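You operate a simulated robot arm through the tools that you are given. There is no shell and no other tool.

Carry out the task below with a simulated robot arm. There is one attempt and no reset: what you move stays moved.

Task
Make room on the right end of the blue trolley for the pink pad. At the end: the pink pad stands where the black square mirror stood; the black square mirror from the right end of the blue trolley is on the top of the blue trolley; the blue key stands on top of the orange driver; the brown carton (marked "METER") from the right end of the blue trolley is on the black plate; whatever was shut is shut again. Leave all else as you found it, and nothing knocked over. Set down upright: square mirror, carton.

Only the result counts: the job must be done as asked and must still hold three seconds after the hand-in. Knocking over, shifting, dropping, spilling or breaking anything else fails it.

Robot
A 7-joint arm with a two-finger parallel gripper, fixed in place. Base frame: the origin is at the foot of the arm, x ahead of it, y to its left, z up; the work surface is at about z = 0.78. Units: m, degrees, N and s.
With the tool pointing down near the work surface it reaches from about 0.1 to 0.66 m from the base axis. Its first joint turns from -66.0 to 66.0 degrees. Payload 1.57 kg.
The TCP is the grasp point between the finger pads, 0.03 m short of the fingertips. In the tool frame z runs along the fingers and y along their closing line. Largest opening 0.08 m; finger width 0.017, thickness 0.012; the body of the gripper, 0.04 by 0.082 m, starts 0.08 m behind the TCP.
Orientation is that of the tool frame in the base frame, as [roll, pitch, yaw] about the fixed x, y, z axes, in that order (R = Rz(yaw) Ry(pitch) Rx(roll)). With the fingers straight down and closing along the base's y, the tool's x points along the base's -x, its y along +y and its z along -z.

Tools
- The arm moves only by the tool apply_moves. Its arguments are lists of equal length, an entry for each row: "xyz": the shift along the tool's x, y, z in m, a list of three; "dr": the turn, a rotation vector about the tool's x, y, z in degrees, a list of three; "fingers": the gripper command, from -1 (shut) to 1 (fully open), values between in proportion. In form: {"xyz": [[x, y, z], ...], "dr": [[wx, wy, wz], ...], "fingers": [fingers, ...]}. A call has 1 to 20 rows; each row is the pose to reach, as a shift and turn from the pose commanded when the call began, along the tool's axes at that moment. Each row takes 0.2 s and may step no farther than 0.05 m and 8.6 degrees from the row before; otherwise, or with a gripper value out of range, the whole call is refused. A pose out of reach is approached as far as the arm can. The call stops where the force on the tool passes 40 N (or 10 N more than at its start, if that is more) or the arm is blocked; 0.2 s more then pass. Each finger travels about 0.072 m/s and halts on what it meets, pressing with about 43 N; the grip force reading is that of the motor and also rises with nothing between the fingers. The clock runs only during rows and for 0.2 s after the last one: add rows that repeat a pose to give the fingers time. The reply holds the time, the measured pose of the TCP, the force on the tool along the base axes, the opening and the grip force, in the units named above and with some noise, with the torque about the TCP (base axes, N m) and any sound that the robot's microphone picked up, and new pictures: "views" is both (left out), scene, wrist or none.
- Cameras (640 x 400 px; columns grow to the right, rows downward): "scene" is fixed at [0.0636, 0.4545, 1.4234]; the picture's right is [-0.63, -0.78, 0.00], its down [-0.53, 0.43, -0.73] and it looks along [0.57, -0.46, -0.68] (base axes); focal length 264 px, centre (320, 200). "wrist" rides on the gripper at [0.072, -0.007, -0.122] in the tool frame; the picture's right is [0.09, 1.00, 0.00], its down [-0.84, 0.08, -0.54] and it looks along [-0.54, 0.05, 0.84] (tool axes); focal length 238 px, centre (320, 200). There is no depth. A picture from a camera that has moved, and an enlarged one, comes with that camera's place and axes in the base frame and with its lens. The place of the scene camera against the robot may be out by one fixed shift of up to 0.025 m in any direction.
- inspect(camera, box): a new picture of the part [left, top, right, bottom] of that camera's present view, enlarged. It takes no simulated time.
- job_done(): hands the job in; it is judged then, once.

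Places have to be worked out from the pictures, the camera data and where the tool is seen. Open the gripper and draw the arm clear of the work before you hand the job in, unless the task says otherwise.

The tools are called after "Request:" by a JSON object that holds its "fn" and its "kwargs". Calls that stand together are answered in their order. apply_moves: Moves the arm, as the interface text tells. Its arguments: {"type":"object","properties":{"xyz":{"type":"array","items":{"type":"array","items":{"type":"number"}}},"dr":{"type":"array","items":{"type":"array","items":{"type":"number"}}},"fingers":{"type":"array","items":{"type":"number"}},"views":{"type":"string","enum":["both","scene","wrist","none"]}},"required":["xyz","dr","fingers"]} The other tools are called the same way: inspect (camera, box) takes an enlarged picture of a part of a camera's view; job_done () hands the job in.

At the start:

```text
time: 0.0
tcp_pos: [0.4526, 0.0711, 1.1031]
ee_rot: [180.0, -0.1, -180.0]
contact_force: [-0.9, 0.2, 0.5]
wrist_torque: [0.02, -0.02, 0.01]
gripper_width: 0.08
grip_force: 0.0
```

scene: 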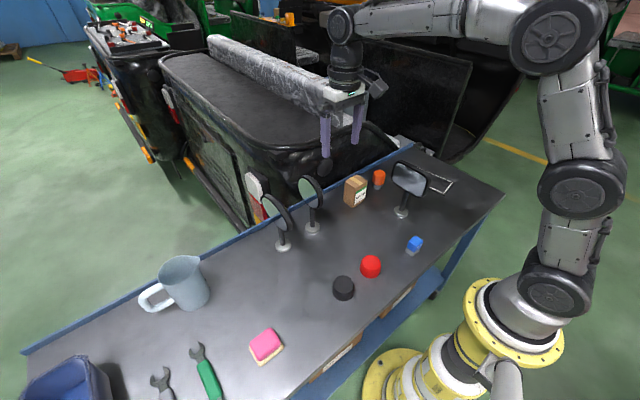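
wrist: 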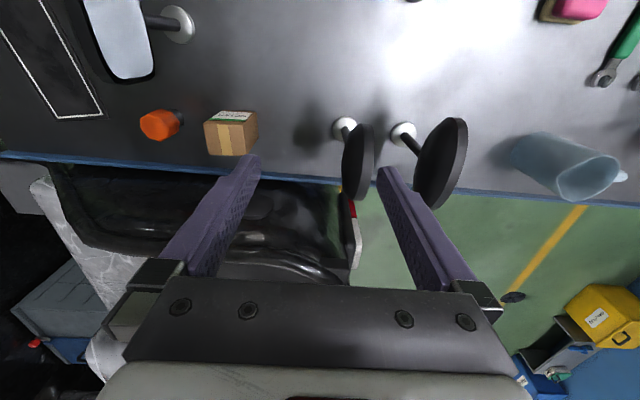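

I'll start by enlarging the parts of the scene picture to identify all objects on the trolley.

Request:
{"fn": "inspect", "kwargs": {"camera": "scene", "box": [330, 140, 520, 260]}}

Request:
{"fn": "inspect", "kwargs": {"camera": "scene", "box": [220, 160, 380, 260]}}

Request:
{"fn": "inspect", "kwargs": {"camera": "scene", "box": [220, 220, 460, 370]}}

Request:
{"fn": "inspect", "kwargs": {"camera": "wrist", "box": [0, 0, 320, 200]}}

Request:
{"fn": "inspect", "kwargs": {"camera": "scene", "box": [0, 240, 320, 400]}}

```text
3.33 times, centred on (425, 200) of scene
camera zoom: at [0.0636, 0.4545, 1.4234], right [-0.63, -0.78, 0.0], down [-0.53, 0.43, -0.73], along [0.57, -0.46, -0.68], focal length 882 px, centre (-30, 200)
```

zoom: 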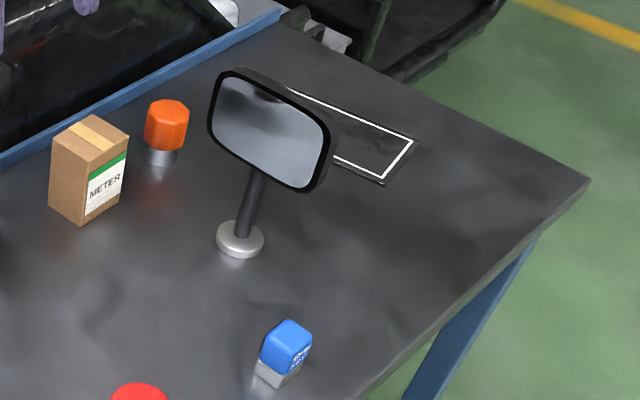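

```text
4.00 times, centred on (300, 210) of scene
camera zoom: at [0.0636, 0.4545, 1.4234], right [-0.63, -0.78, 0.0], down [-0.53, 0.43, -0.73], along [0.57, -0.46, -0.68], focal length 1058 px, centre (400, 160)
```

zoom: 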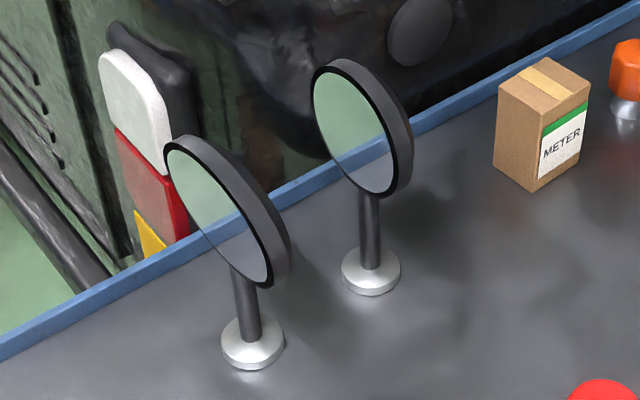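

```text
2.67 times, centred on (340, 295) of scene
camera zoom: at [0.0636, 0.4545, 1.4234], right [-0.63, -0.78, 0.0], down [-0.53, 0.43, -0.73], along [0.57, -0.46, -0.68], focal length 705 px, centre (267, -53)
```

zoom: 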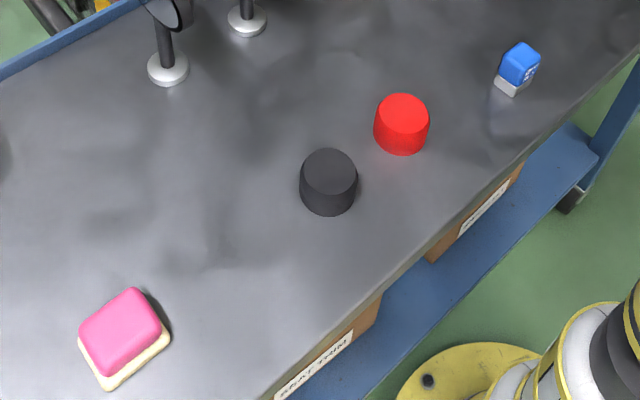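

```text
2.00 times, centred on (160, 100) of wrist
camera zoom: at [0.3808, 0.0629, 1.2239], right [-0.09, 1.0, 0.0], down [0.84, 0.08, 0.54], along [0.54, 0.05, -0.84], focal length 477 px, centre (640, 400)
```

zoom: 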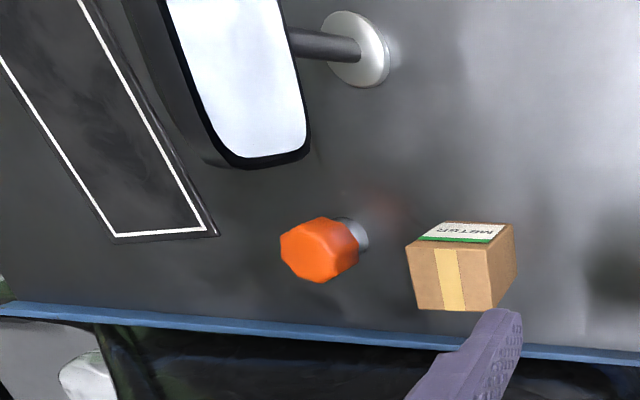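

```text
2.00 times, centred on (160, 320) of scene
camera zoom: at [0.0636, 0.4545, 1.4234], right [-0.63, -0.78, 0.0], down [-0.53, 0.43, -0.73], along [0.57, -0.46, -0.68], focal length 529 px, centre (640, -40)
```

zoom: 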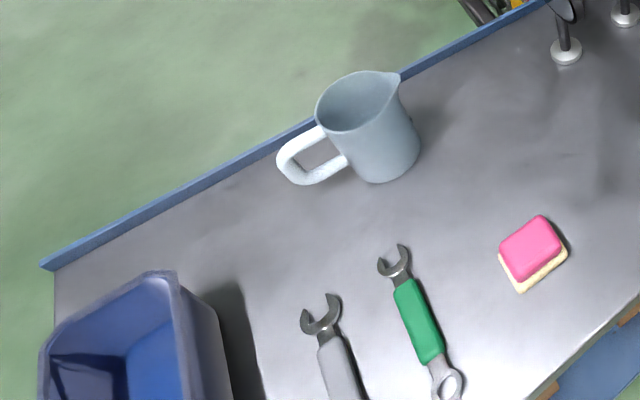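

The picture shows the mirror base near (0.373,-0.150), driver near (0.51,-0.185), key near (0.25,-0.045), and pad near (0.28,0.43); the plate is the outlined rectangle near (0.43,-0.38). I move back and rightward, staying high, for a better wrist view.

Request:
{"fn": "apply_moves", "kwargs": {"xyz": [[0.05, 0, 0], [0.1, 0, 0], [0.15, 0, 0], [0.19, -0.03, 0], [0.19, -0.07, 0], [0.19, -0.12, 0], [0.19, -0.12, 0]], "dr": [[0, 0, 0], [0, 0, 0], [0, 0, 0], [0, 0, 0], [0, 0, 0], [0, 0, 0], [0, 0, 0]], "fingers": [1, 1, 1, 1, 1, 1, 1]}}

```text
time: 1.6
tcp_pos: [0.2628, -0.051, 1.1013]
ee_rot: [180.0, 0.0, 179.9]
contact_force: [0.2, 0.0, 0.5]
wrist_torque: [-0.02, -0.01, -0.03]
gripper_width: 0.0802
grip_force: 0.1
camera wrist: at [0.1908, -0.0574, 1.2232], right [-0.09, 1.0, 0.0], down [0.84, 0.08, 0.54], along [0.54, 0.05, -0.84], focal length 238 px, centre (320, 200)
```

scene: 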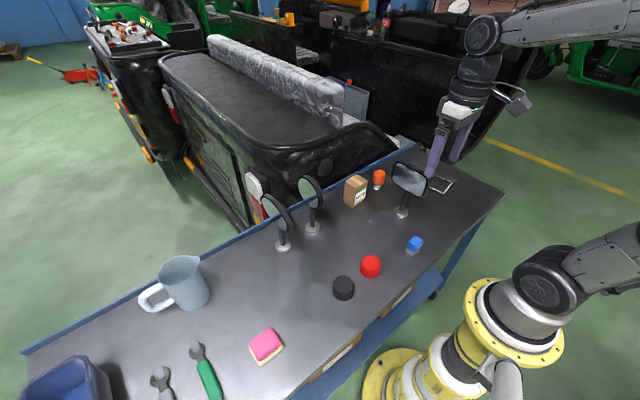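
wrist: 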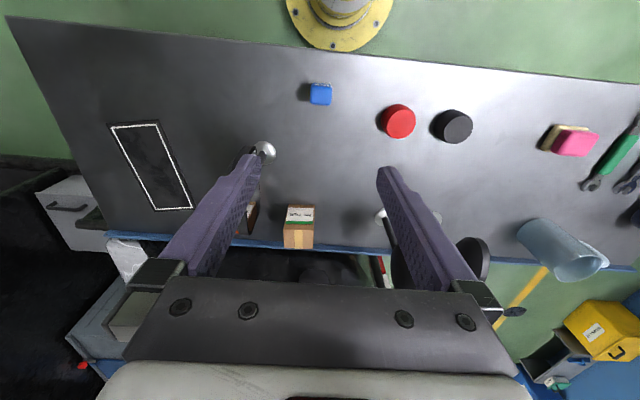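

The plate is now well located (centre about (0.43,-0.37), long axis about 7° from x). Next I move up and forward near the mirror to see its head and stem.

Request:
{"fn": "apply_moves", "kwargs": {"xyz": [[0, 0, -0.04], [0, 0, -0.08], [-0.05, -0.03, -0.08], [-0.1, -0.05, -0.08], [-0.14, -0.08, -0.08], [-0.14, -0.08, -0.08]], "dr": [[0, 0, 0], [0, 0, 0], [0, 0, 0], [0, 0, 0], [0, 0, 0], [0, 0, 0]], "fingers": [1, 1, 1, 1, 1, 1]}}

```text
refused: row 3 steps farther than a row can; nothing moved
```

Row steps were slightly too long; I repeat with smaller steps.

Request:
{"fn": "apply_moves", "kwargs": {"xyz": [[0, 0, -0.04], [0, 0, -0.08], [-0.04, -0.02, -0.08], [-0.08, -0.04, -0.08], [-0.12, -0.06, -0.08], [-0.14, -0.08, -0.08], [-0.14, -0.08, -0.08]], "dr": [[0, 0, 0], [0, 0, 0], [0, 0, 0], [0, 0, 0], [0, 0, 0], [0, 0, 0], [0, 0, 0]], "fingers": [1, 1, 1, 1, 1, 1, 1]}}

```text
time: 3.2
tcp_pos: [0.4049, -0.1319, 1.1814]
ee_rot: [180.0, 0.0, 179.9]
contact_force: [-0.5, 0.4, 0.1]
wrist_torque: [-0.02, 0.01, -0.01]
gripper_width: 0.08
grip_force: 0.0
camera wrist: at [0.332, -0.1377, 1.3034], right [-0.09, 1.0, 0.0], down [0.84, 0.08, 0.54], along [0.54, 0.05, -0.84], focal length 238 px, centre (320, 200)
```

scene: 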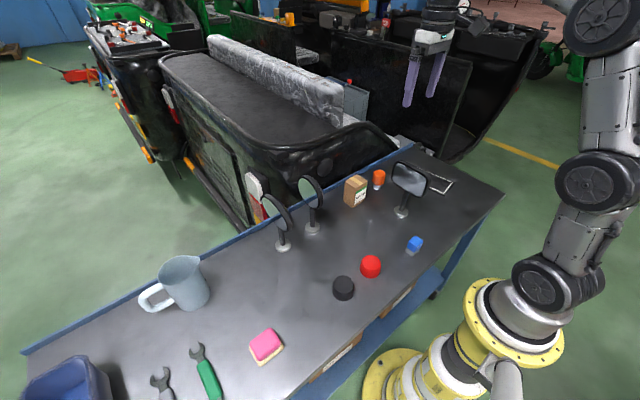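
wrist: 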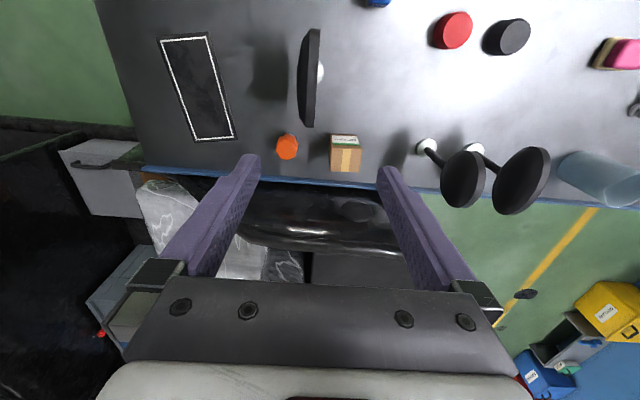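

Request:
{"fn": "inspect", "kwargs": {"camera": "wrist", "box": [240, 0, 400, 180]}}

Request:
{"fn": "inspect", "kwargs": {"camera": "wrist", "box": [120, 0, 300, 160]}}

Request:
{"fn": "inspect", "kwargs": {"camera": "scene", "box": [340, 140, 470, 230]}}

```text
2.22 times, centred on (320, 90) of wrist
camera zoom: at [0.332, -0.1377, 1.3034], right [-0.09, 1.0, 0.0], down [0.84, 0.08, 0.54], along [0.54, 0.05, -0.84], focal length 530 px, centre (320, 444)
```

zoom: 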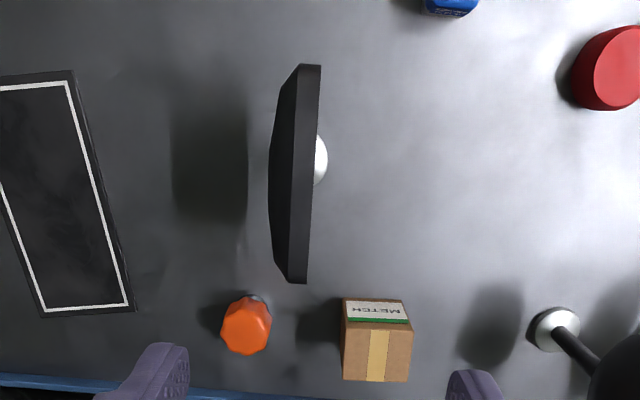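

```text
2.50 times, centred on (210, 80) of wrist
camera zoom: at [0.332, -0.1377, 1.3034], right [-0.09, 1.0, 0.0], down [0.84, 0.08, 0.54], along [0.54, 0.05, -0.84], focal length 596 px, centre (595, 500)
```

zoom: 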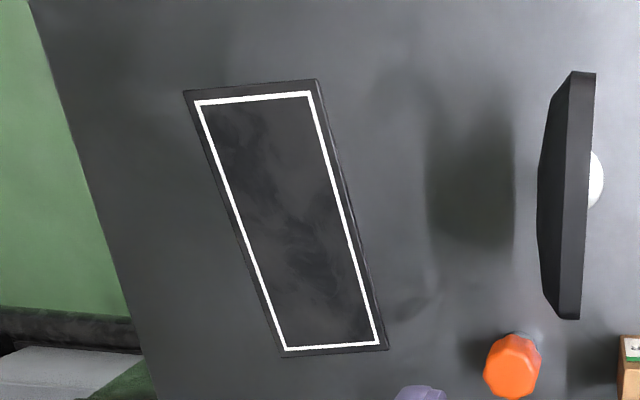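

```text
4.44 times, centred on (405, 185) of scene
camera zoom: at [0.0636, 0.4545, 1.4234], right [-0.63, -0.78, 0.0], down [-0.53, 0.43, -0.73], along [0.57, -0.46, -0.68], focal length 1175 px, centre (-58, 267)
```

zoom: 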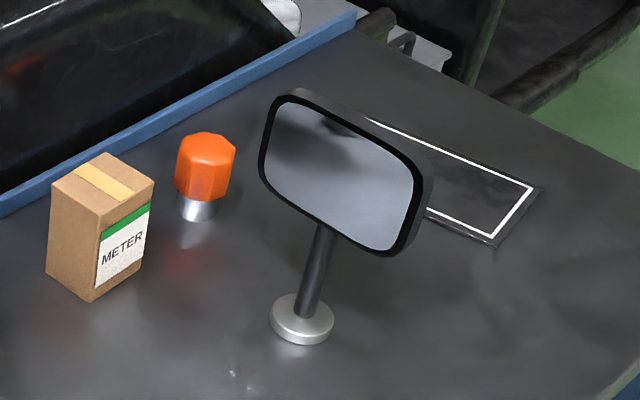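

The mirror head is about 0.11 m wide along x, z≈0.893–0.972, front face y≈-0.139 and back y≈-0.165, so it can be straddled from above with the present orientation. I move over it and stop just above the head to check alignment.

Request:
{"fn": "apply_moves", "kwargs": {"xyz": [[0.017, -0.01, 0], [0.033, -0.021, 0.0], [0.033, -0.021, 0.04], [0.033, -0.021, 0.08], [0.033, -0.021, 0.12], [0.033, -0.021, 0.16], [0.033, -0.021, 0.16]], "dr": [[0, 0, 0], [0, 0, 0], [0, 0, 0], [0, 0, 0], [0, 0, 0], [0, 0, 0], [0, 0, 0]], "fingers": [1, 1, 1, 1, 1, 1, 1]}}

```text
time: 4.8
tcp_pos: [0.3707, -0.1515, 1.0223]
ee_rot: [179.9, 0.0, 179.9]
contact_force: [-0.5, 0.0, 0.3]
wrist_torque: [0.0, 0.0, 0.02]
gripper_width: 0.0797
grip_force: 0.1
camera wrist: at [0.2981, -0.158, 1.1436], right [-0.09, 1.0, 0.0], down [0.84, 0.08, 0.54], along [0.54, 0.05, -0.84], focal length 238 px, centre (320, 200)
```

scene: 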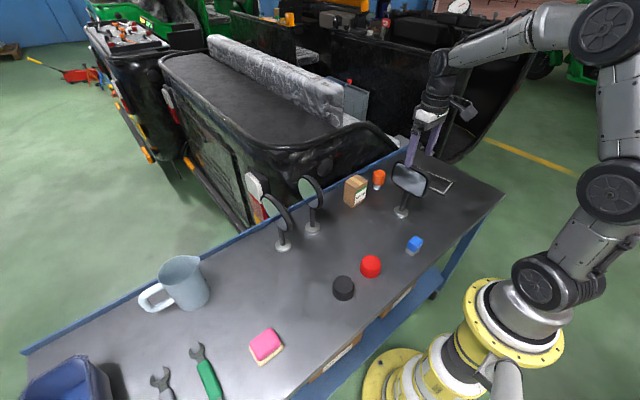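
wrist: 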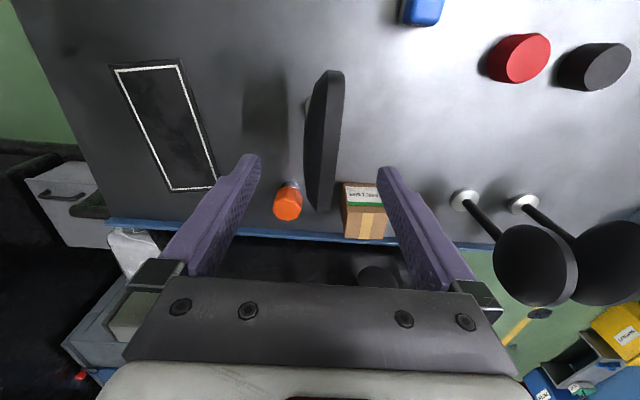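

Request:
{"fn": "inspect", "kwargs": {"camera": "wrist", "box": [220, 50, 420, 250]}}

Request:
{"fn": "inspect", "kwargs": {"camera": "scene", "box": [350, 90, 500, 230]}}

```text
2.00 times, centred on (320, 150) of wrist
camera zoom: at [0.2981, -0.158, 1.1436], right [-0.09, 1.0, 0.0], down [0.84, 0.08, 0.54], along [0.54, 0.05, -0.84], focal length 477 px, centre (320, 300)
```

zoom: 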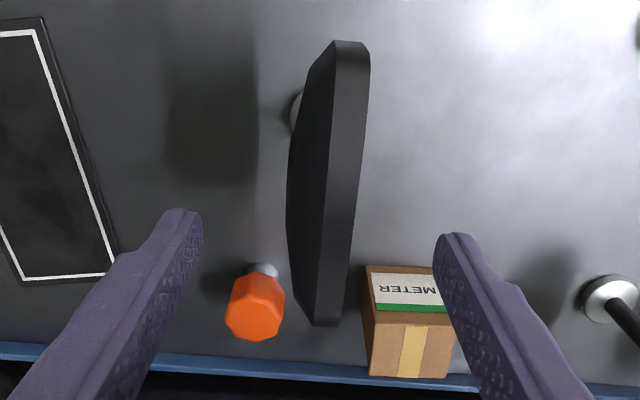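

```text
2.86 times, centred on (425, 160) of scene
camera zoom: at [0.0636, 0.4545, 1.4234], right [-0.63, -0.78, 0.0], down [-0.53, 0.43, -0.73], along [0.57, -0.46, -0.68], focal length 756 px, centre (20, 314)
```

zoom: 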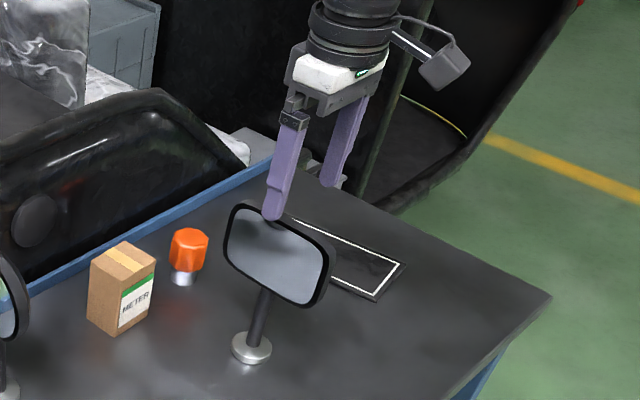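

The fingers straddle the head symmetrically (front y≈-0.138, back bulge ≈-0.166); the head is yawed about 2°. I descend 0.09 m with a 2° turn, then close in place.

Request:
{"fn": "apply_moves", "kwargs": {"xyz": [[0, -0.001, 0.03], [0, -0.001, 0.06], [0, -0.001, 0.09], [0, -0.001, 0.09], [0, -0.001, 0.09]], "dr": [[0, 0, -2], [0, 0, -2], [0, 0, -2], [0, 0, -2], [0, 0, -2]], "fingers": [1, 1, 1, 1, 0.6]}}

```text
time: 6.0
tcp_pos: [0.3703, -0.1528, 0.9319]
ee_rot: [180.0, 0.0, -178.1]
contact_force: [-0.5, -0.3, 0.0]
wrist_torque: [0.03, 0.0, 0.03]
gripper_width: 0.0641
grip_force: 0.0
camera wrist: at [0.2984, -0.1614, 1.0536], right [-0.13, 0.99, 0.0], down [0.83, 0.11, 0.54], along [0.54, 0.07, -0.84], focal length 238 px, centre (320, 200)
```

scene: 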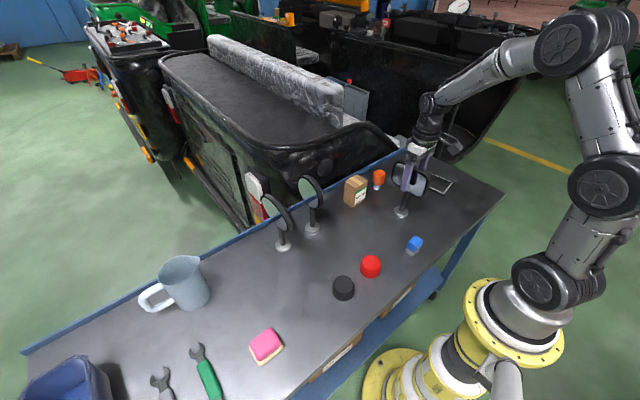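
wrist: 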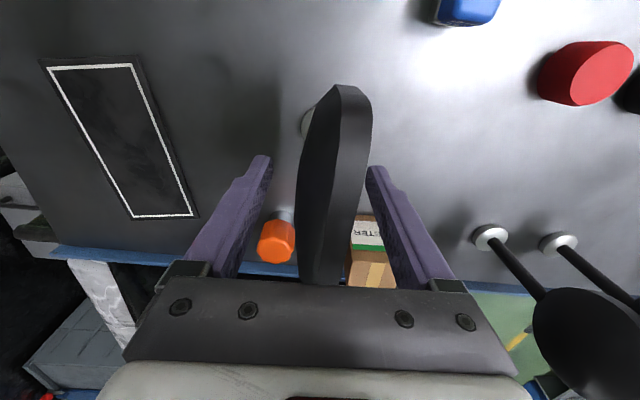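

The head is between the open fingers. I close gradually and watch the opening and force.

Request:
{"fn": "apply_moves", "kwargs": {"xyz": [[0, 0, 0], [0, 0, 0], [0, 0, 0], [0, 0, 0], [0, 0, 0]], "dr": [[0, 0, 0], [0, 0, 0], [0, 0, 0], [0, 0, 0], [0, 0, 0]], "fingers": [0.2, -0.1, -0.3, -0.5, -0.7]}}

```text
time: 7.2
tcp_pos: [0.3704, -0.152, 0.9328]
ee_rot: [180.0, 0.0, -178.0]
contact_force: [-0.2, 0.3, 0.4]
wrist_torque: [-0.11, 0.0, 0.01]
gripper_width: 0.0281
grip_force: 37.9
camera wrist: at [0.2984, -0.1614, 1.0538], right [-0.13, 0.99, 0.0], down [0.83, 0.11, 0.54], along [0.54, 0.07, -0.84], focal length 238 px, centre (320, 200)
```

scene: 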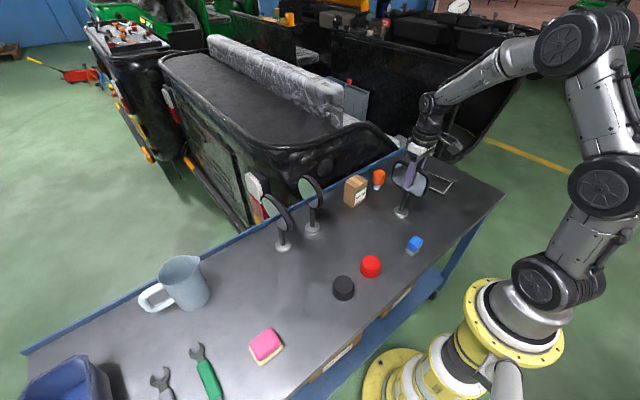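
wrist: 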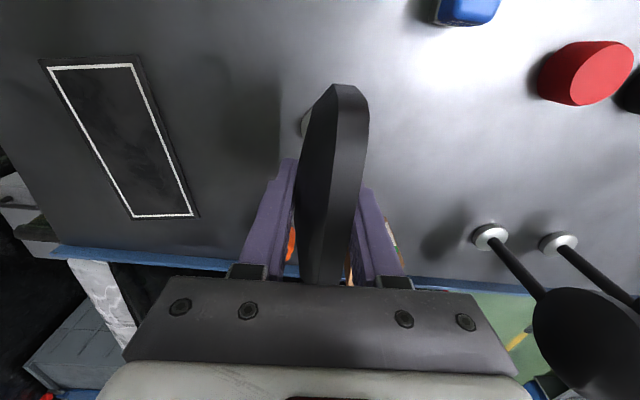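

The head is gripped at 0.028 m width with ~38 N. I lift gently 0.05 m with full closing command and check.

Request:
{"fn": "apply_moves", "kwargs": {"xyz": [[0, 0, 0], [0, 0, -0.01], [0, 0, -0.025], [0, 0, -0.05], [0, 0, -0.05]], "dr": [[0, 0, 0], [0, 0, 0], [0, 0, 0], [0, 0, 0], [0, 0, 0]], "fingers": [-1, -1, -1, -1, -1]}}

Request:
{"fn": "inspect", "kwargs": {"camera": "scene", "box": [350, 110, 480, 230]}}

```text
time: 8.4
tcp_pos: [0.3704, -0.1524, 0.9828]
ee_rot: [179.9, 0.0, -178.0]
contact_force: [0.0, -0.4, -3.1]
wrist_torque: [-0.02, 0.0, -0.01]
gripper_width: 0.0277
grip_force: 37.7
camera wrist: at [0.2982, -0.1615, 1.1042], right [-0.13, 0.99, 0.0], down [0.83, 0.11, 0.54], along [0.54, 0.07, -0.84], focal length 238 px, centre (320, 200)
```

scene: 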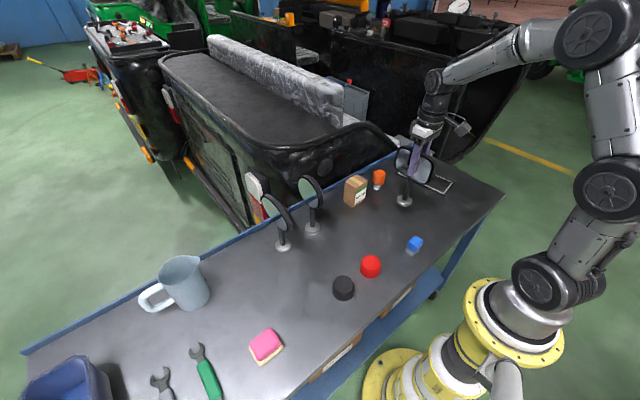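
wrist: 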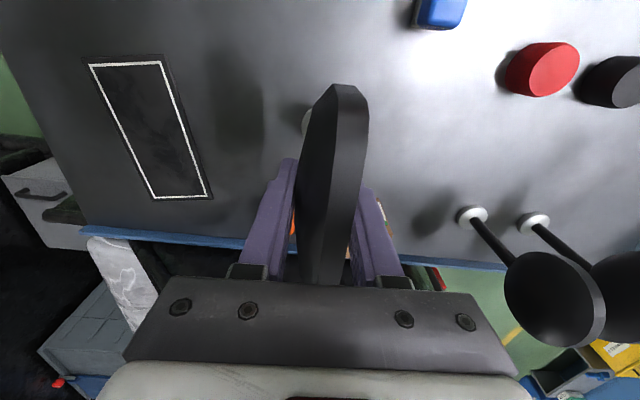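

```text
3.33 times, centred on (415, 170) of scene
camera zoom: at [0.0636, 0.4545, 1.4234], right [-0.63, -0.78, 0.0], down [-0.53, 0.43, -0.73], along [0.57, -0.46, -0.68], focal length 882 px, centre (3, 300)
```

zoom: 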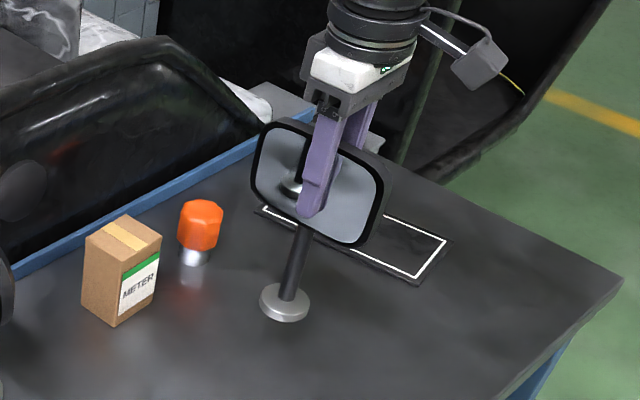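

The mirror is held upright, weight about 3 N. I carry it left to about (0.40, 0.05), an empty area.

Request:
{"fn": "apply_moves", "kwargs": {"xyz": [[0, 0.015, 0], [-0.01, 0.045, 0], [-0.02, 0.08, 0], [-0.03, 0.12, 0], [-0.037, 0.16, 0], [-0.037, 0.19, 0], [-0.037, 0.199, 0], [-0.037, 0.199, 0], [-0.037, 0.199, 0.03], [-0.037, 0.199, 0.04], [-0.037, 0.199, 0.04]], "dr": [[0, 0, 0], [0, 0, 0], [0, 0, 0], [0, 0, 0], [0, 0, 0], [0, 0, 0], [0, 0, 0], [0, 0, 0], [0, 0, 0], [0, 0, 0], [0, 0, 0]], "fingers": [-1, -1, -1, -1, -1, -1, -1, -1, -1, -1, -1]}}

Request:
{"fn": "inspect", "kwargs": {"camera": "scene", "box": [290, 130, 450, 290]}}

```text
time: 10.8
tcp_pos: [0.4022, 0.0485, 0.9425]
ee_rot: [-180.0, -0.1, -178.1]
contact_force: [-0.1, -1.2, -2.6]
wrist_torque: [0.02, 0.01, 0.0]
gripper_width: 0.0275
grip_force: 38.4
camera wrist: at [0.3289, 0.0386, 1.0638], right [-0.13, 0.99, 0.0], down [0.83, 0.11, 0.54], along [0.54, 0.07, -0.84], focal length 238 px, centre (320, 200)
```

scene: 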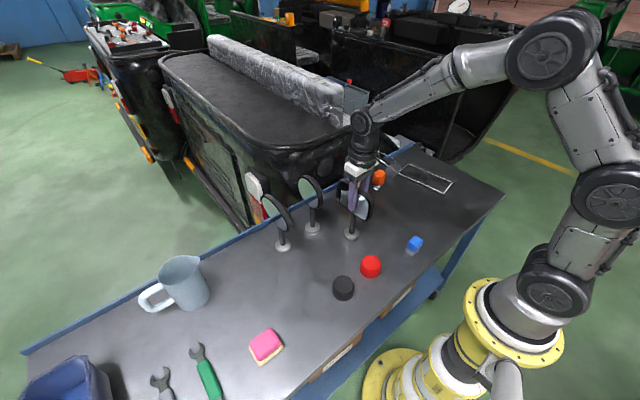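
wrist: 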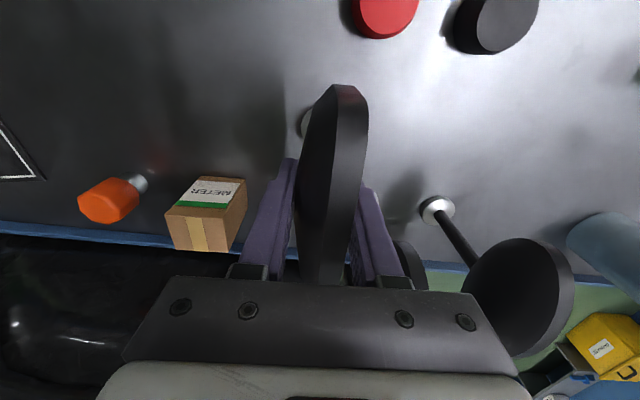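

```text
2.50 times, centred on (370, 210) of scene
camera zoom: at [0.0636, 0.4545, 1.4234], right [-0.63, -0.78, 0.0], down [-0.53, 0.43, -0.73], along [0.57, -0.46, -0.68], focal length 661 px, centre (195, 175)
```

zoom: 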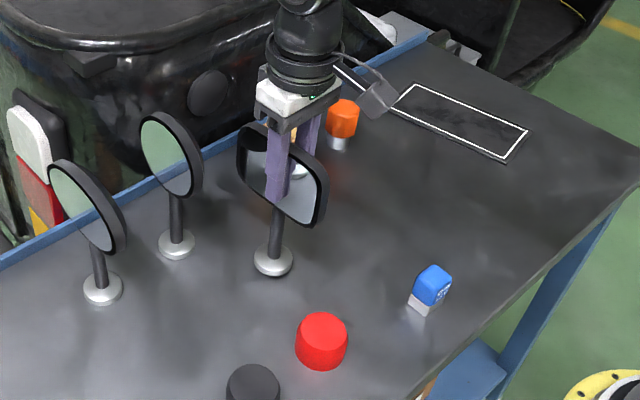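

The mirror hangs about 1 cm above an empty spot. I lower the last centimetre in small steps and read the force.

Request:
{"fn": "apply_moves", "kwargs": {"xyz": [[0, 0, 0.003], [0, 0, 0.006], [0, 0, 0.008], [0, 0, 0.009], [0, 0, 0.0095], [0, 0, 0.0095]], "dr": [[0, 0, 0], [0, 0, 0], [0, 0, 0], [0, 0, 0], [0, 0, 0], [0, 0, 0]], "fingers": [-1, -1, -1, -1, -1, -1], "views": "none"}}

```text
time: 12.2
tcp_pos: [0.4003, 0.0482, 0.9322]
ee_rot: [180.0, 0.0, -178.0]
contact_force: [0.1, 0.7, -1.8]
wrist_torque: [-0.01, 0.01, 0.02]
gripper_width: 0.0277
grip_force: 37.5
```

The force drops slightly; I lower in half-millimetre steps till it rests.

Request:
{"fn": "apply_moves", "kwargs": {"xyz": [[0, 0, 0.0005], [0, 0, 0.001], [0, 0, 0.001]], "dr": [[0, 0, 0], [0, 0, 0], [0, 0, 0]], "fingers": [-1, -1, -1], "views": "none"}}

```text
time: 13.0
tcp_pos: [0.4003, 0.0471, 0.9321]
ee_rot: [-180.0, -0.1, -178.0]
contact_force: [-2.5, 0.1, 1.9]
wrist_torque: [-0.01, 0.23, -0.02]
gripper_width: 0.0276
grip_force: 38.5
```

The mirror now bears on the table (force changed sign). I open the fingers moderately and look.

Request:
{"fn": "apply_moves", "kwargs": {"xyz": [[0, 0, 0], [0, 0, 0], [0, 0, 0], [0, 0, 0]], "dr": [[0, 0, 0], [0, 0, 0], [0, 0, 0], [0, 0, 0]], "fingers": [-0.25, 0.1, 0.5, 0.8]}}

Request:
{"fn": "inspect", "kwargs": {"camera": "scene", "box": [290, 130, 450, 290]}}

```text
time: 14.0
tcp_pos: [0.4009, 0.0476, 0.9328]
ee_rot: [-180.0, 0.0, -177.9]
contact_force: [-0.6, -0.1, -0.2]
wrist_torque: [-0.06, 0.0, -0.03]
gripper_width: 0.072
grip_force: 0.0
camera wrist: at [0.3283, 0.0386, 1.0536], right [-0.13, 0.99, 0.0], down [0.83, 0.11, 0.54], along [0.54, 0.07, -0.84], focal length 238 px, centre (320, 200)
```

scene: 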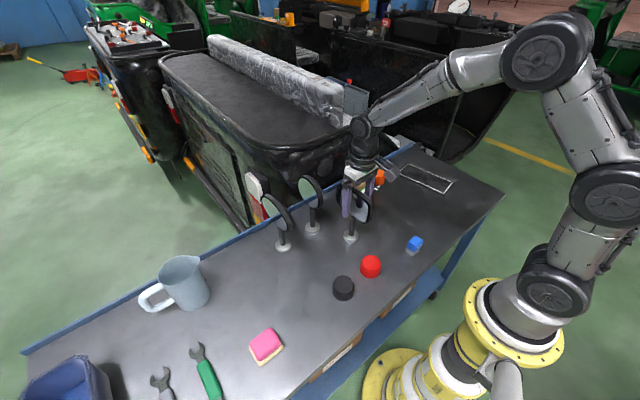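
wrist: 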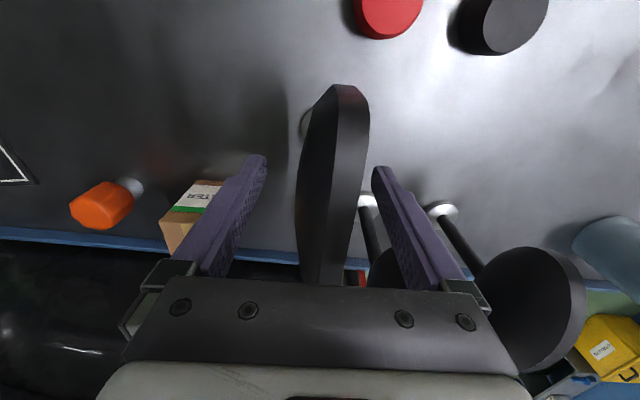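

```text
2.50 times, centred on (370, 210) of scene
camera zoom: at [0.0636, 0.4545, 1.4234], right [-0.63, -0.78, 0.0], down [-0.53, 0.43, -0.73], along [0.57, -0.46, -0.68], focal length 661 px, centre (195, 175)
```

zoom: 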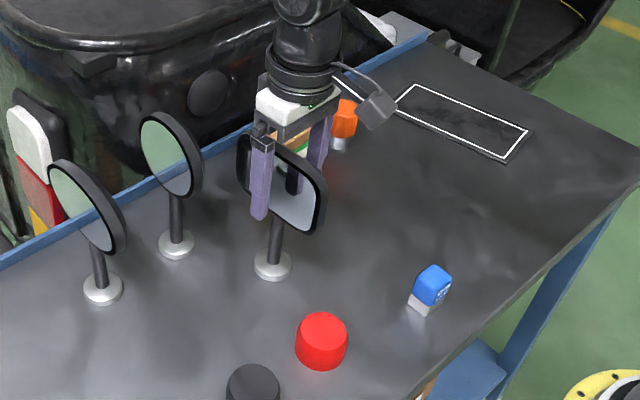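

The mirror stands upright by itself. I retreat straight up, then move right to view the carton and driver from close by.

Request:
{"fn": "apply_moves", "kwargs": {"xyz": [[0, 0, -0.04], [0, 0, -0.08], [0, 0, -0.12], [0, 0, -0.16], [0.02, -0.04, -0.17], [0.02, -0.08, -0.17], [0.02, -0.12, -0.17], [0.02, -0.16, -0.17], [0.02, -0.19, -0.17], [0.02, -0.19, -0.17]], "dr": [[0, 0, 0], [0, 0, 0], [0, 0, 0], [0, 0, 0], [0, 0, 2], [0, 0, 2], [0, 0, 2], [0, 0, 2], [0, 0, 2], [0, 0, 2]], "fingers": [1, 1, 1, 1, 1, 1, 1, 1, 1, 1]}}

Request:
{"fn": "inspect", "kwargs": {"camera": "wrist", "box": [230, 80, 430, 230]}}

Request:
{"fn": "inspect", "kwargs": {"camera": "scene", "box": [330, 160, 400, 220]}}

```text
time: 16.2
tcp_pos: [0.3878, -0.1436, 1.1024]
ee_rot: [179.9, 0.0, -179.9]
contact_force: [-0.6, 0.3, -0.3]
wrist_torque: [0.0, 0.01, -0.01]
gripper_width: 0.0801
grip_force: 0.0
camera wrist: at [0.3148, -0.1496, 1.2236], right [-0.09, 1.0, 0.0], down [0.84, 0.08, 0.54], along [0.54, 0.05, -0.84], focal length 238 px, centre (320, 200)
```

scene: 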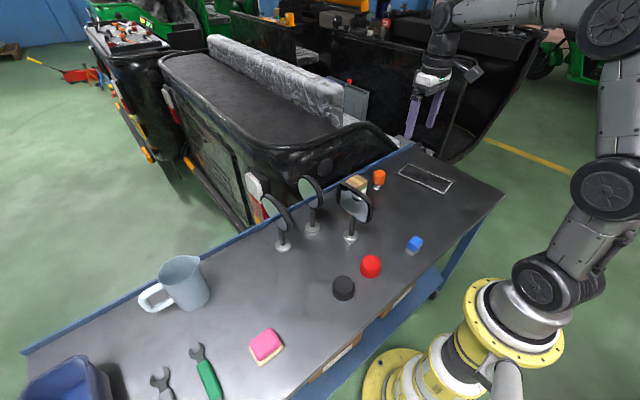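
wrist: 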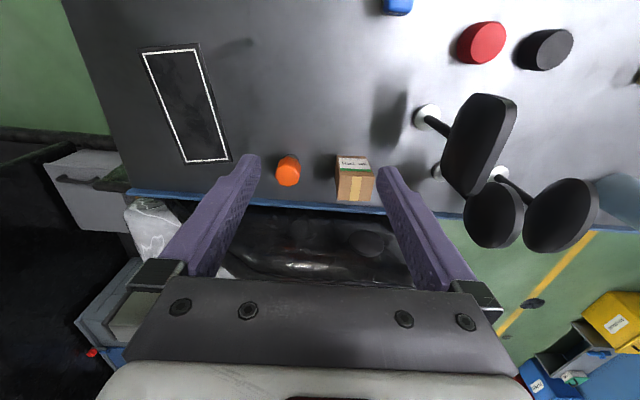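

```text
2.67 times, centred on (330, 155) of wrist
camera zoom: at [0.3148, -0.1496, 1.2236], right [-0.09, 1.0, 0.0], down [0.84, 0.08, 0.54], along [0.54, 0.05, -0.84], focal length 636 px, centre (293, 320)
```

zoom: 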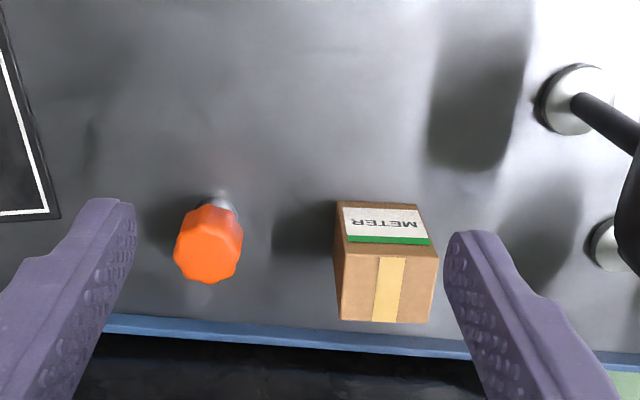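

```text
6.67 times, centred on (365, 190) of scene
camera zoom: at [0.0636, 0.4545, 1.4234], right [-0.63, -0.78, 0.0], down [-0.53, 0.43, -0.73], along [0.57, -0.46, -0.68], focal length 1763 px, centre (20, 267)
```

zoom: 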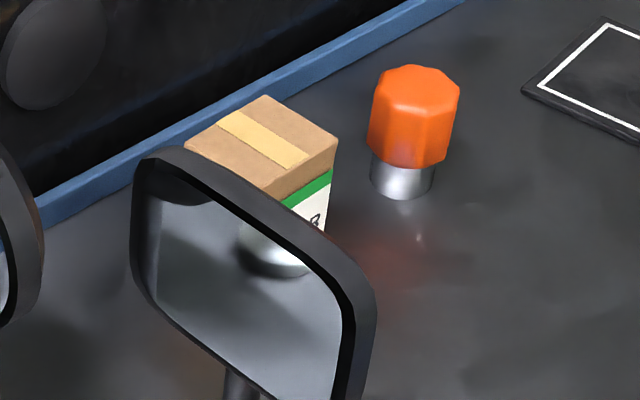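

The carton is at about x 0.492–0.543, y -0.100…-0.037, z up to 0.86, yawed ~3°. I move above it with a 3° turn and stop with the tips just above its top.

Request:
{"fn": "apply_moves", "kwargs": {"xyz": [[-0.04, 0.02, 0], [-0.08, 0.045, 0], [-0.12, 0.07, 0], [-0.129, 0.076, 0.03], [-0.129, 0.076, 0.07], [-0.129, 0.076, 0.11], [-0.129, 0.076, 0.15], [-0.129, 0.076, 0.18], [-0.129, 0.076, 0.18]], "dr": [[0, 0, -1], [0, 0, -2], [0, 0, -3], [0, 0, -3], [0, 0, -3], [0, 0, -3], [0, 0, -3], [0, 0, -3], [0, 0, -3]], "fingers": [1, 1, 1, 1, 1, 1, 1, 1, 1]}}

Request:
{"fn": "inspect", "kwargs": {"camera": "wrist", "box": [220, 90, 420, 290]}}

Request:
{"fn": "inspect", "kwargs": {"camera": "scene", "box": [310, 110, 450, 230]}}

```text
time: 18.2
tcp_pos: [0.5157, -0.0661, 0.922]
ee_rot: [180.0, 0.0, -177.0]
contact_force: [0.6, -0.3, 0.2]
wrist_torque: [-0.02, 0.01, 0.02]
gripper_width: 0.0801
grip_force: 0.0
camera wrist: at [0.4444, -0.0776, 1.0422], right [-0.14, 0.99, 0.0], down [0.83, 0.12, 0.54], along [0.54, 0.08, -0.84], focal length 238 px, centre (320, 200)
```

scene: 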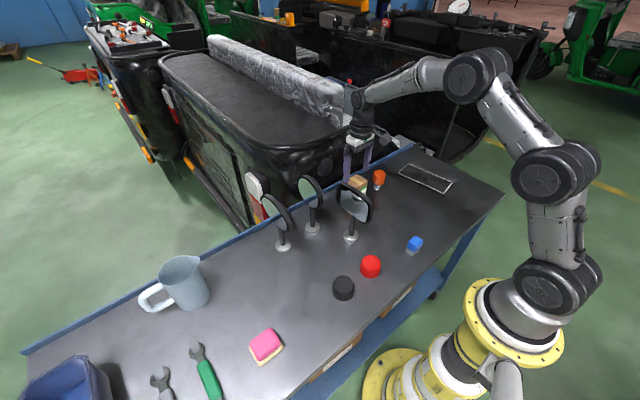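
wrist: 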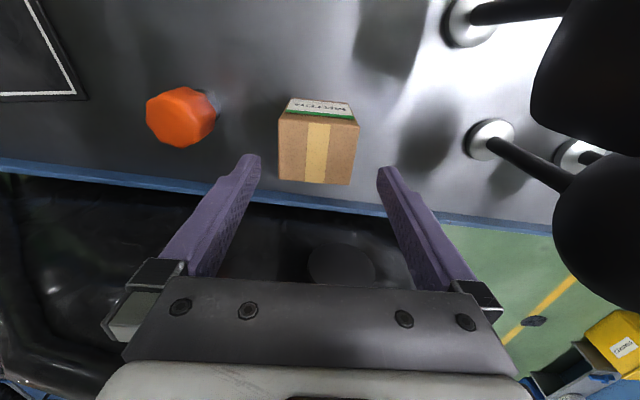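

```text
2.00 times, centred on (320, 190) of wrist
camera zoom: at [0.4444, -0.0776, 1.0422], right [-0.14, 0.99, 0.0], down [0.83, 0.12, 0.54], along [0.54, 0.08, -0.84], focal length 477 px, centre (320, 220)
```

zoom: 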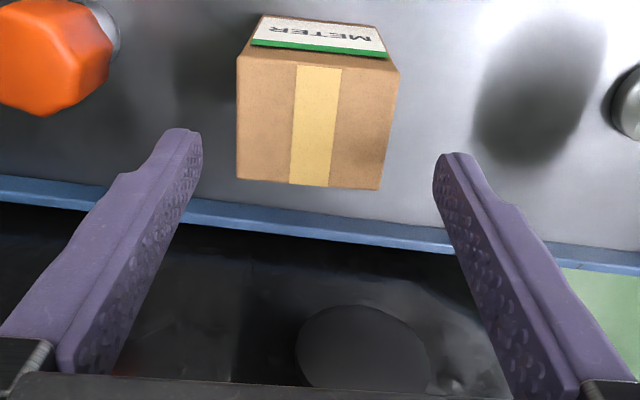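

```text
3.33 times, centred on (380, 170) of scene
camera zoom: at [0.0636, 0.4545, 1.4234], right [-0.63, -0.78, 0.0], down [-0.53, 0.43, -0.73], along [0.57, -0.46, -0.68], focal length 882 px, centre (120, 300)
```

zoom: 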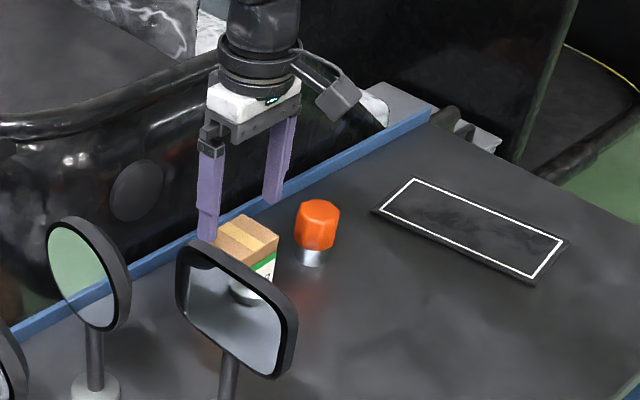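

Carton centre comes to (0.518,-0.069), yaw 3.2°, so the gripper is within 3 mm. I correct, descend to z≈0.83 and close.

Request:
{"fn": "apply_moves", "kwargs": {"xyz": [[-0.002, -0.003, 0.01], [-0.002, -0.003, 0.035], [-0.002, -0.003, 0.06], [-0.002, -0.003, 0.08], [-0.002, -0.003, 0.092], [-0.002, -0.003, 0.092], [-0.002, -0.003, 0.092], [-0.002, -0.003, 0.092], [-0.002, -0.003, 0.092]], "dr": [[0, 0, 0], [0, 0, 0], [0, 0, 0], [0, 0, 0], [0, 0, 0], [0, 0, 0], [0, 0, 0], [0, 0, 0], [0, 0, 0]], "fingers": [1, 1, 1, 1, 1, 1, 0.7, 0.5, 0.3]}}

Request:
{"fn": "inspect", "kwargs": {"camera": "wrist", "box": [220, 90, 420, 290]}}

```text
time: 20.2
tcp_pos: [0.5185, -0.0697, 0.8294]
ee_rot: [-180.0, 0.0, -177.1]
contact_force: [0.7, -0.4, -0.3]
wrist_torque: [0.02, -0.07, 0.01]
gripper_width: 0.0601
grip_force: 32.1
camera wrist: at [0.4461, -0.0802, 0.9511], right [-0.14, 0.99, 0.0], down [0.83, 0.12, 0.54], along [0.54, 0.08, -0.84], focal length 238 px, centre (320, 200)
```

scene: 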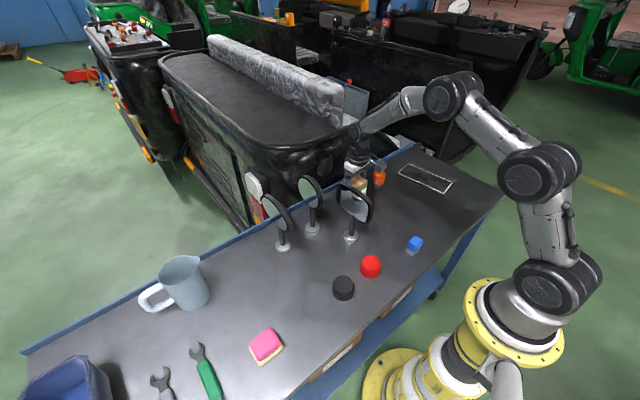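
wrist: 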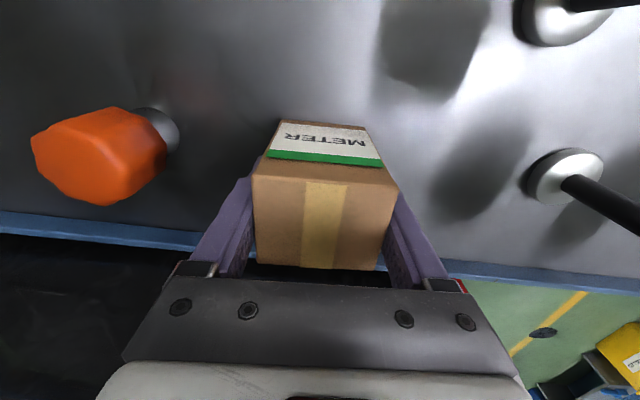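

```text
2.00 times, centred on (320, 190) of wrist
camera zoom: at [0.4461, -0.0802, 0.9511], right [-0.14, 0.99, 0.0], down [0.83, 0.12, 0.54], along [0.54, 0.08, -0.84], focal length 477 px, centre (320, 220)
```

zoom: 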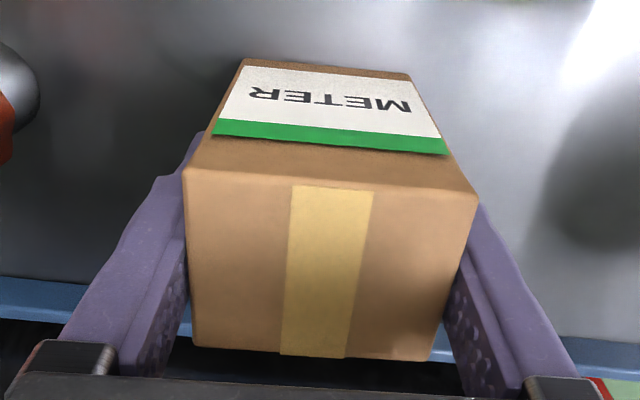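

The carton is gripped (0.060 m, 32 N). I lift it 0.15 m and carry it over to the plate at about (0.431,-0.371), turning 4° to align with the plate.

Request:
{"fn": "apply_moves", "kwargs": {"xyz": [[0, 0, -0.01], [0, 0, -0.04], [0, 0, -0.08], [0, 0, -0.12], [0, 0, -0.15], [0.01, -0.03, -0.15], [0.023, -0.07, -0.15], [0.037, -0.11, -0.15], [0.05, -0.15, -0.15], [0.064, -0.19, -0.15], [0.077, -0.23, -0.15], [0.09, -0.265, -0.15], [0.1026, -0.297, -0.15], [0.1026, -0.297, -0.15]], "dr": [[0, 0, 0], [0, 0, 0], [0, 0, 0], [0, 0, 0], [0, 0, 0], [0, 0, 0], [0, 0, 0], [0, 0, 0], [0, 0, 0], [0, 0, -1], [0, 0, -2], [0, 0, -3], [0, 0, -4], [0, 0, -4]], "fingers": [0, 0, 0, 0, 0, 0, 0, 0, 0, 0, 0, 0, 0, 0]}}

Request:
{"fn": "inspect", "kwargs": {"camera": "wrist", "box": [220, 0, 420, 200]}}

Request:
{"fn": "inspect", "kwargs": {"camera": "scene", "box": [350, 90, 500, 230]}}

```text
time: 23.2
tcp_pos: [0.4317, -0.3719, 0.98]
ee_rot: [180.0, 0.0, -173.1]
contact_force: [0.1, 0.0, -2.0]
wrist_torque: [-0.02, -0.06, 0.01]
gripper_width: 0.0598
grip_force: 43.2
camera wrist: at [0.3593, -0.3867, 1.1018], right [-0.21, 0.98, 0.0], down [0.82, 0.18, 0.54], along [0.53, 0.12, -0.84], focal length 238 px, centre (320, 200)
```

scene: 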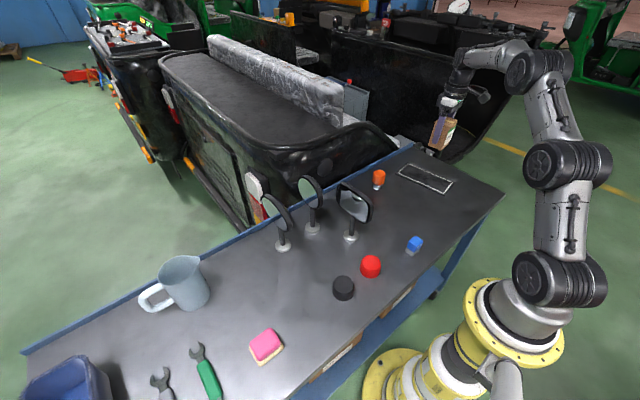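
wrist: 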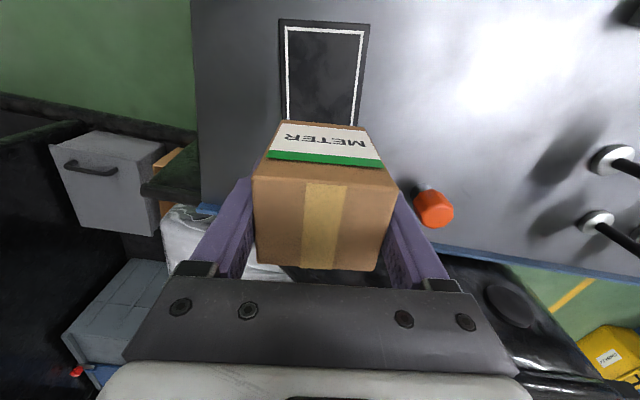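

```text
2.00 times, centred on (320, 100) of wrist
camera zoom: at [0.3593, -0.3867, 1.1018], right [-0.21, 0.98, 0.0], down [0.82, 0.18, 0.54], along [0.53, 0.12, -0.84], focal length 477 px, centre (320, 400)
```

zoom: 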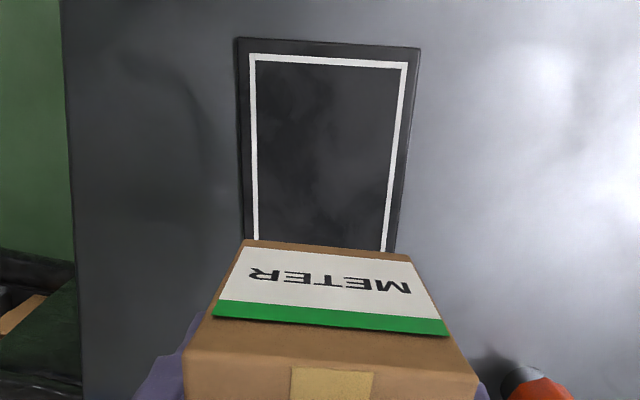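

```text
2.86 times, centred on (425, 160) of scene
camera zoom: at [0.0636, 0.4545, 1.4234], right [-0.63, -0.78, 0.0], down [-0.53, 0.43, -0.73], along [0.57, -0.46, -0.68], focal length 756 px, centre (20, 314)
```

zoom: 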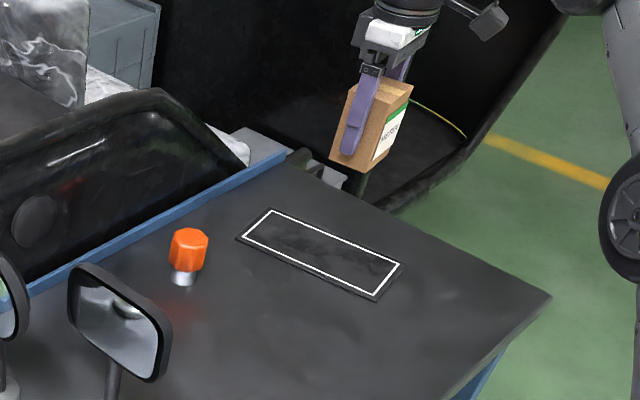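

Plate centre is about (0.431,-0.369) with ~10° yaw, so the carton is well centred. I lower most of the way with 3° more turn, then look.

Request:
{"fn": "apply_moves", "kwargs": {"xyz": [[0, 0.002, 0.03], [0, 0.002, 0.06], [0, 0.002, 0.09], [0, 0.002, 0.115], [0, 0.002, 0.13], [0, 0.002, 0.13]], "dr": [[0, 0, -1], [0, 0, -2], [0, 0, -3], [0, 0, -3], [0, 0, -3], [0, 0, -3]], "fingers": [0, 0, 0, 0, 0, 0]}}

Request:
{"fn": "inspect", "kwargs": {"camera": "scene", "box": [370, 120, 480, 220]}}

```text
time: 24.6
tcp_pos: [0.4318, -0.3697, 0.8497]
ee_rot: [180.0, 0.0, -169.9]
contact_force: [0.9, 0.4, -2.7]
wrist_torque: [0.0, -0.01, -0.02]
gripper_width: 0.0599
grip_force: 43.7
camera wrist: at [0.3613, -0.3884, 0.9706], right [-0.26, 0.96, 0.0], down [0.81, 0.22, 0.54], along [0.52, 0.14, -0.84], focal length 238 px, centre (320, 200)
```

scene: 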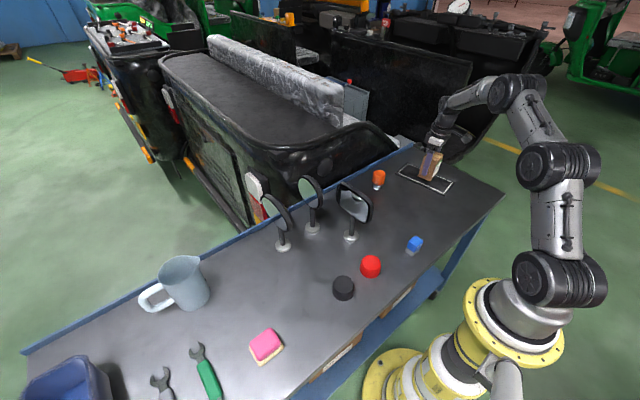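
wrist: 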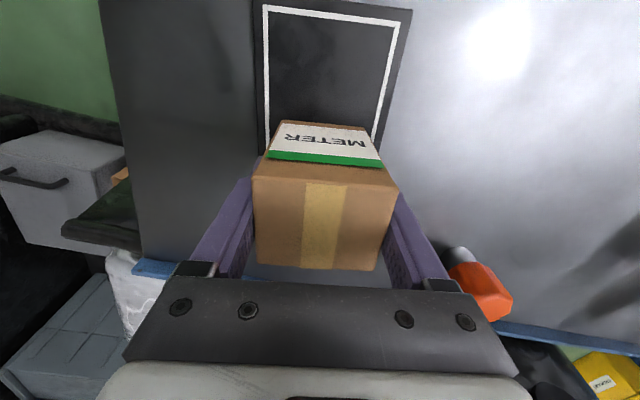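

```text
4.00 times, centred on (425, 170) of scene
camera zoom: at [0.0636, 0.4545, 1.4234], right [-0.63, -0.78, 0.0], down [-0.53, 0.43, -0.73], along [0.57, -0.46, -0.68], focal length 1058 px, centre (-100, 320)
```

zoom: 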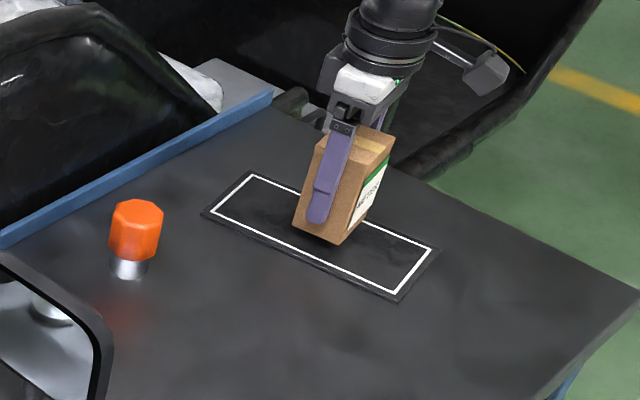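

The carton hangs about 2 cm above the middle of the plate. I lower in small steps.

Request:
{"fn": "apply_moves", "kwargs": {"xyz": [[0, 0, 0.004], [0, 0, 0.008], [0, 0, 0.01], [0, 0, 0.012], [0, 0, 0.012]], "dr": [[0, 0, 0], [0, 0, 0], [0, 0, 0], [0, 0, 0], [0, 0, 0]], "fingers": [0, 0, 0, 0, 0], "views": "none"}}

```text
time: 25.8
tcp_pos: [0.4307, -0.3693, 0.8383]
ee_rot: [-180.0, 0.0, -170.0]
contact_force: [0.8, -0.5, -3.1]
wrist_torque: [-0.01, -0.01, 0.0]
gripper_width: 0.0599
grip_force: 42.8
```

Still hanging free (-3 N); I lower further by 1 mm steps.

Request:
{"fn": "apply_moves", "kwargs": {"xyz": [[0, 0, 0.001], [0, 0, 0.002], [0, 0, 0.003], [0, 0, 0.003]], "dr": [[0, 0, 0], [0, 0, 0], [0, 0, 0], [0, 0, 0]], "fingers": [0, 0, 0, 0], "views": "none"}}

```text
time: 26.8
tcp_pos: [0.4306, -0.3693, 0.8346]
ee_rot: [180.0, -0.1, -169.9]
contact_force: [0.3, 0.2, -2.1]
wrist_torque: [0.04, -0.02, -0.02]
gripper_width: 0.0596
grip_force: 43.2
```

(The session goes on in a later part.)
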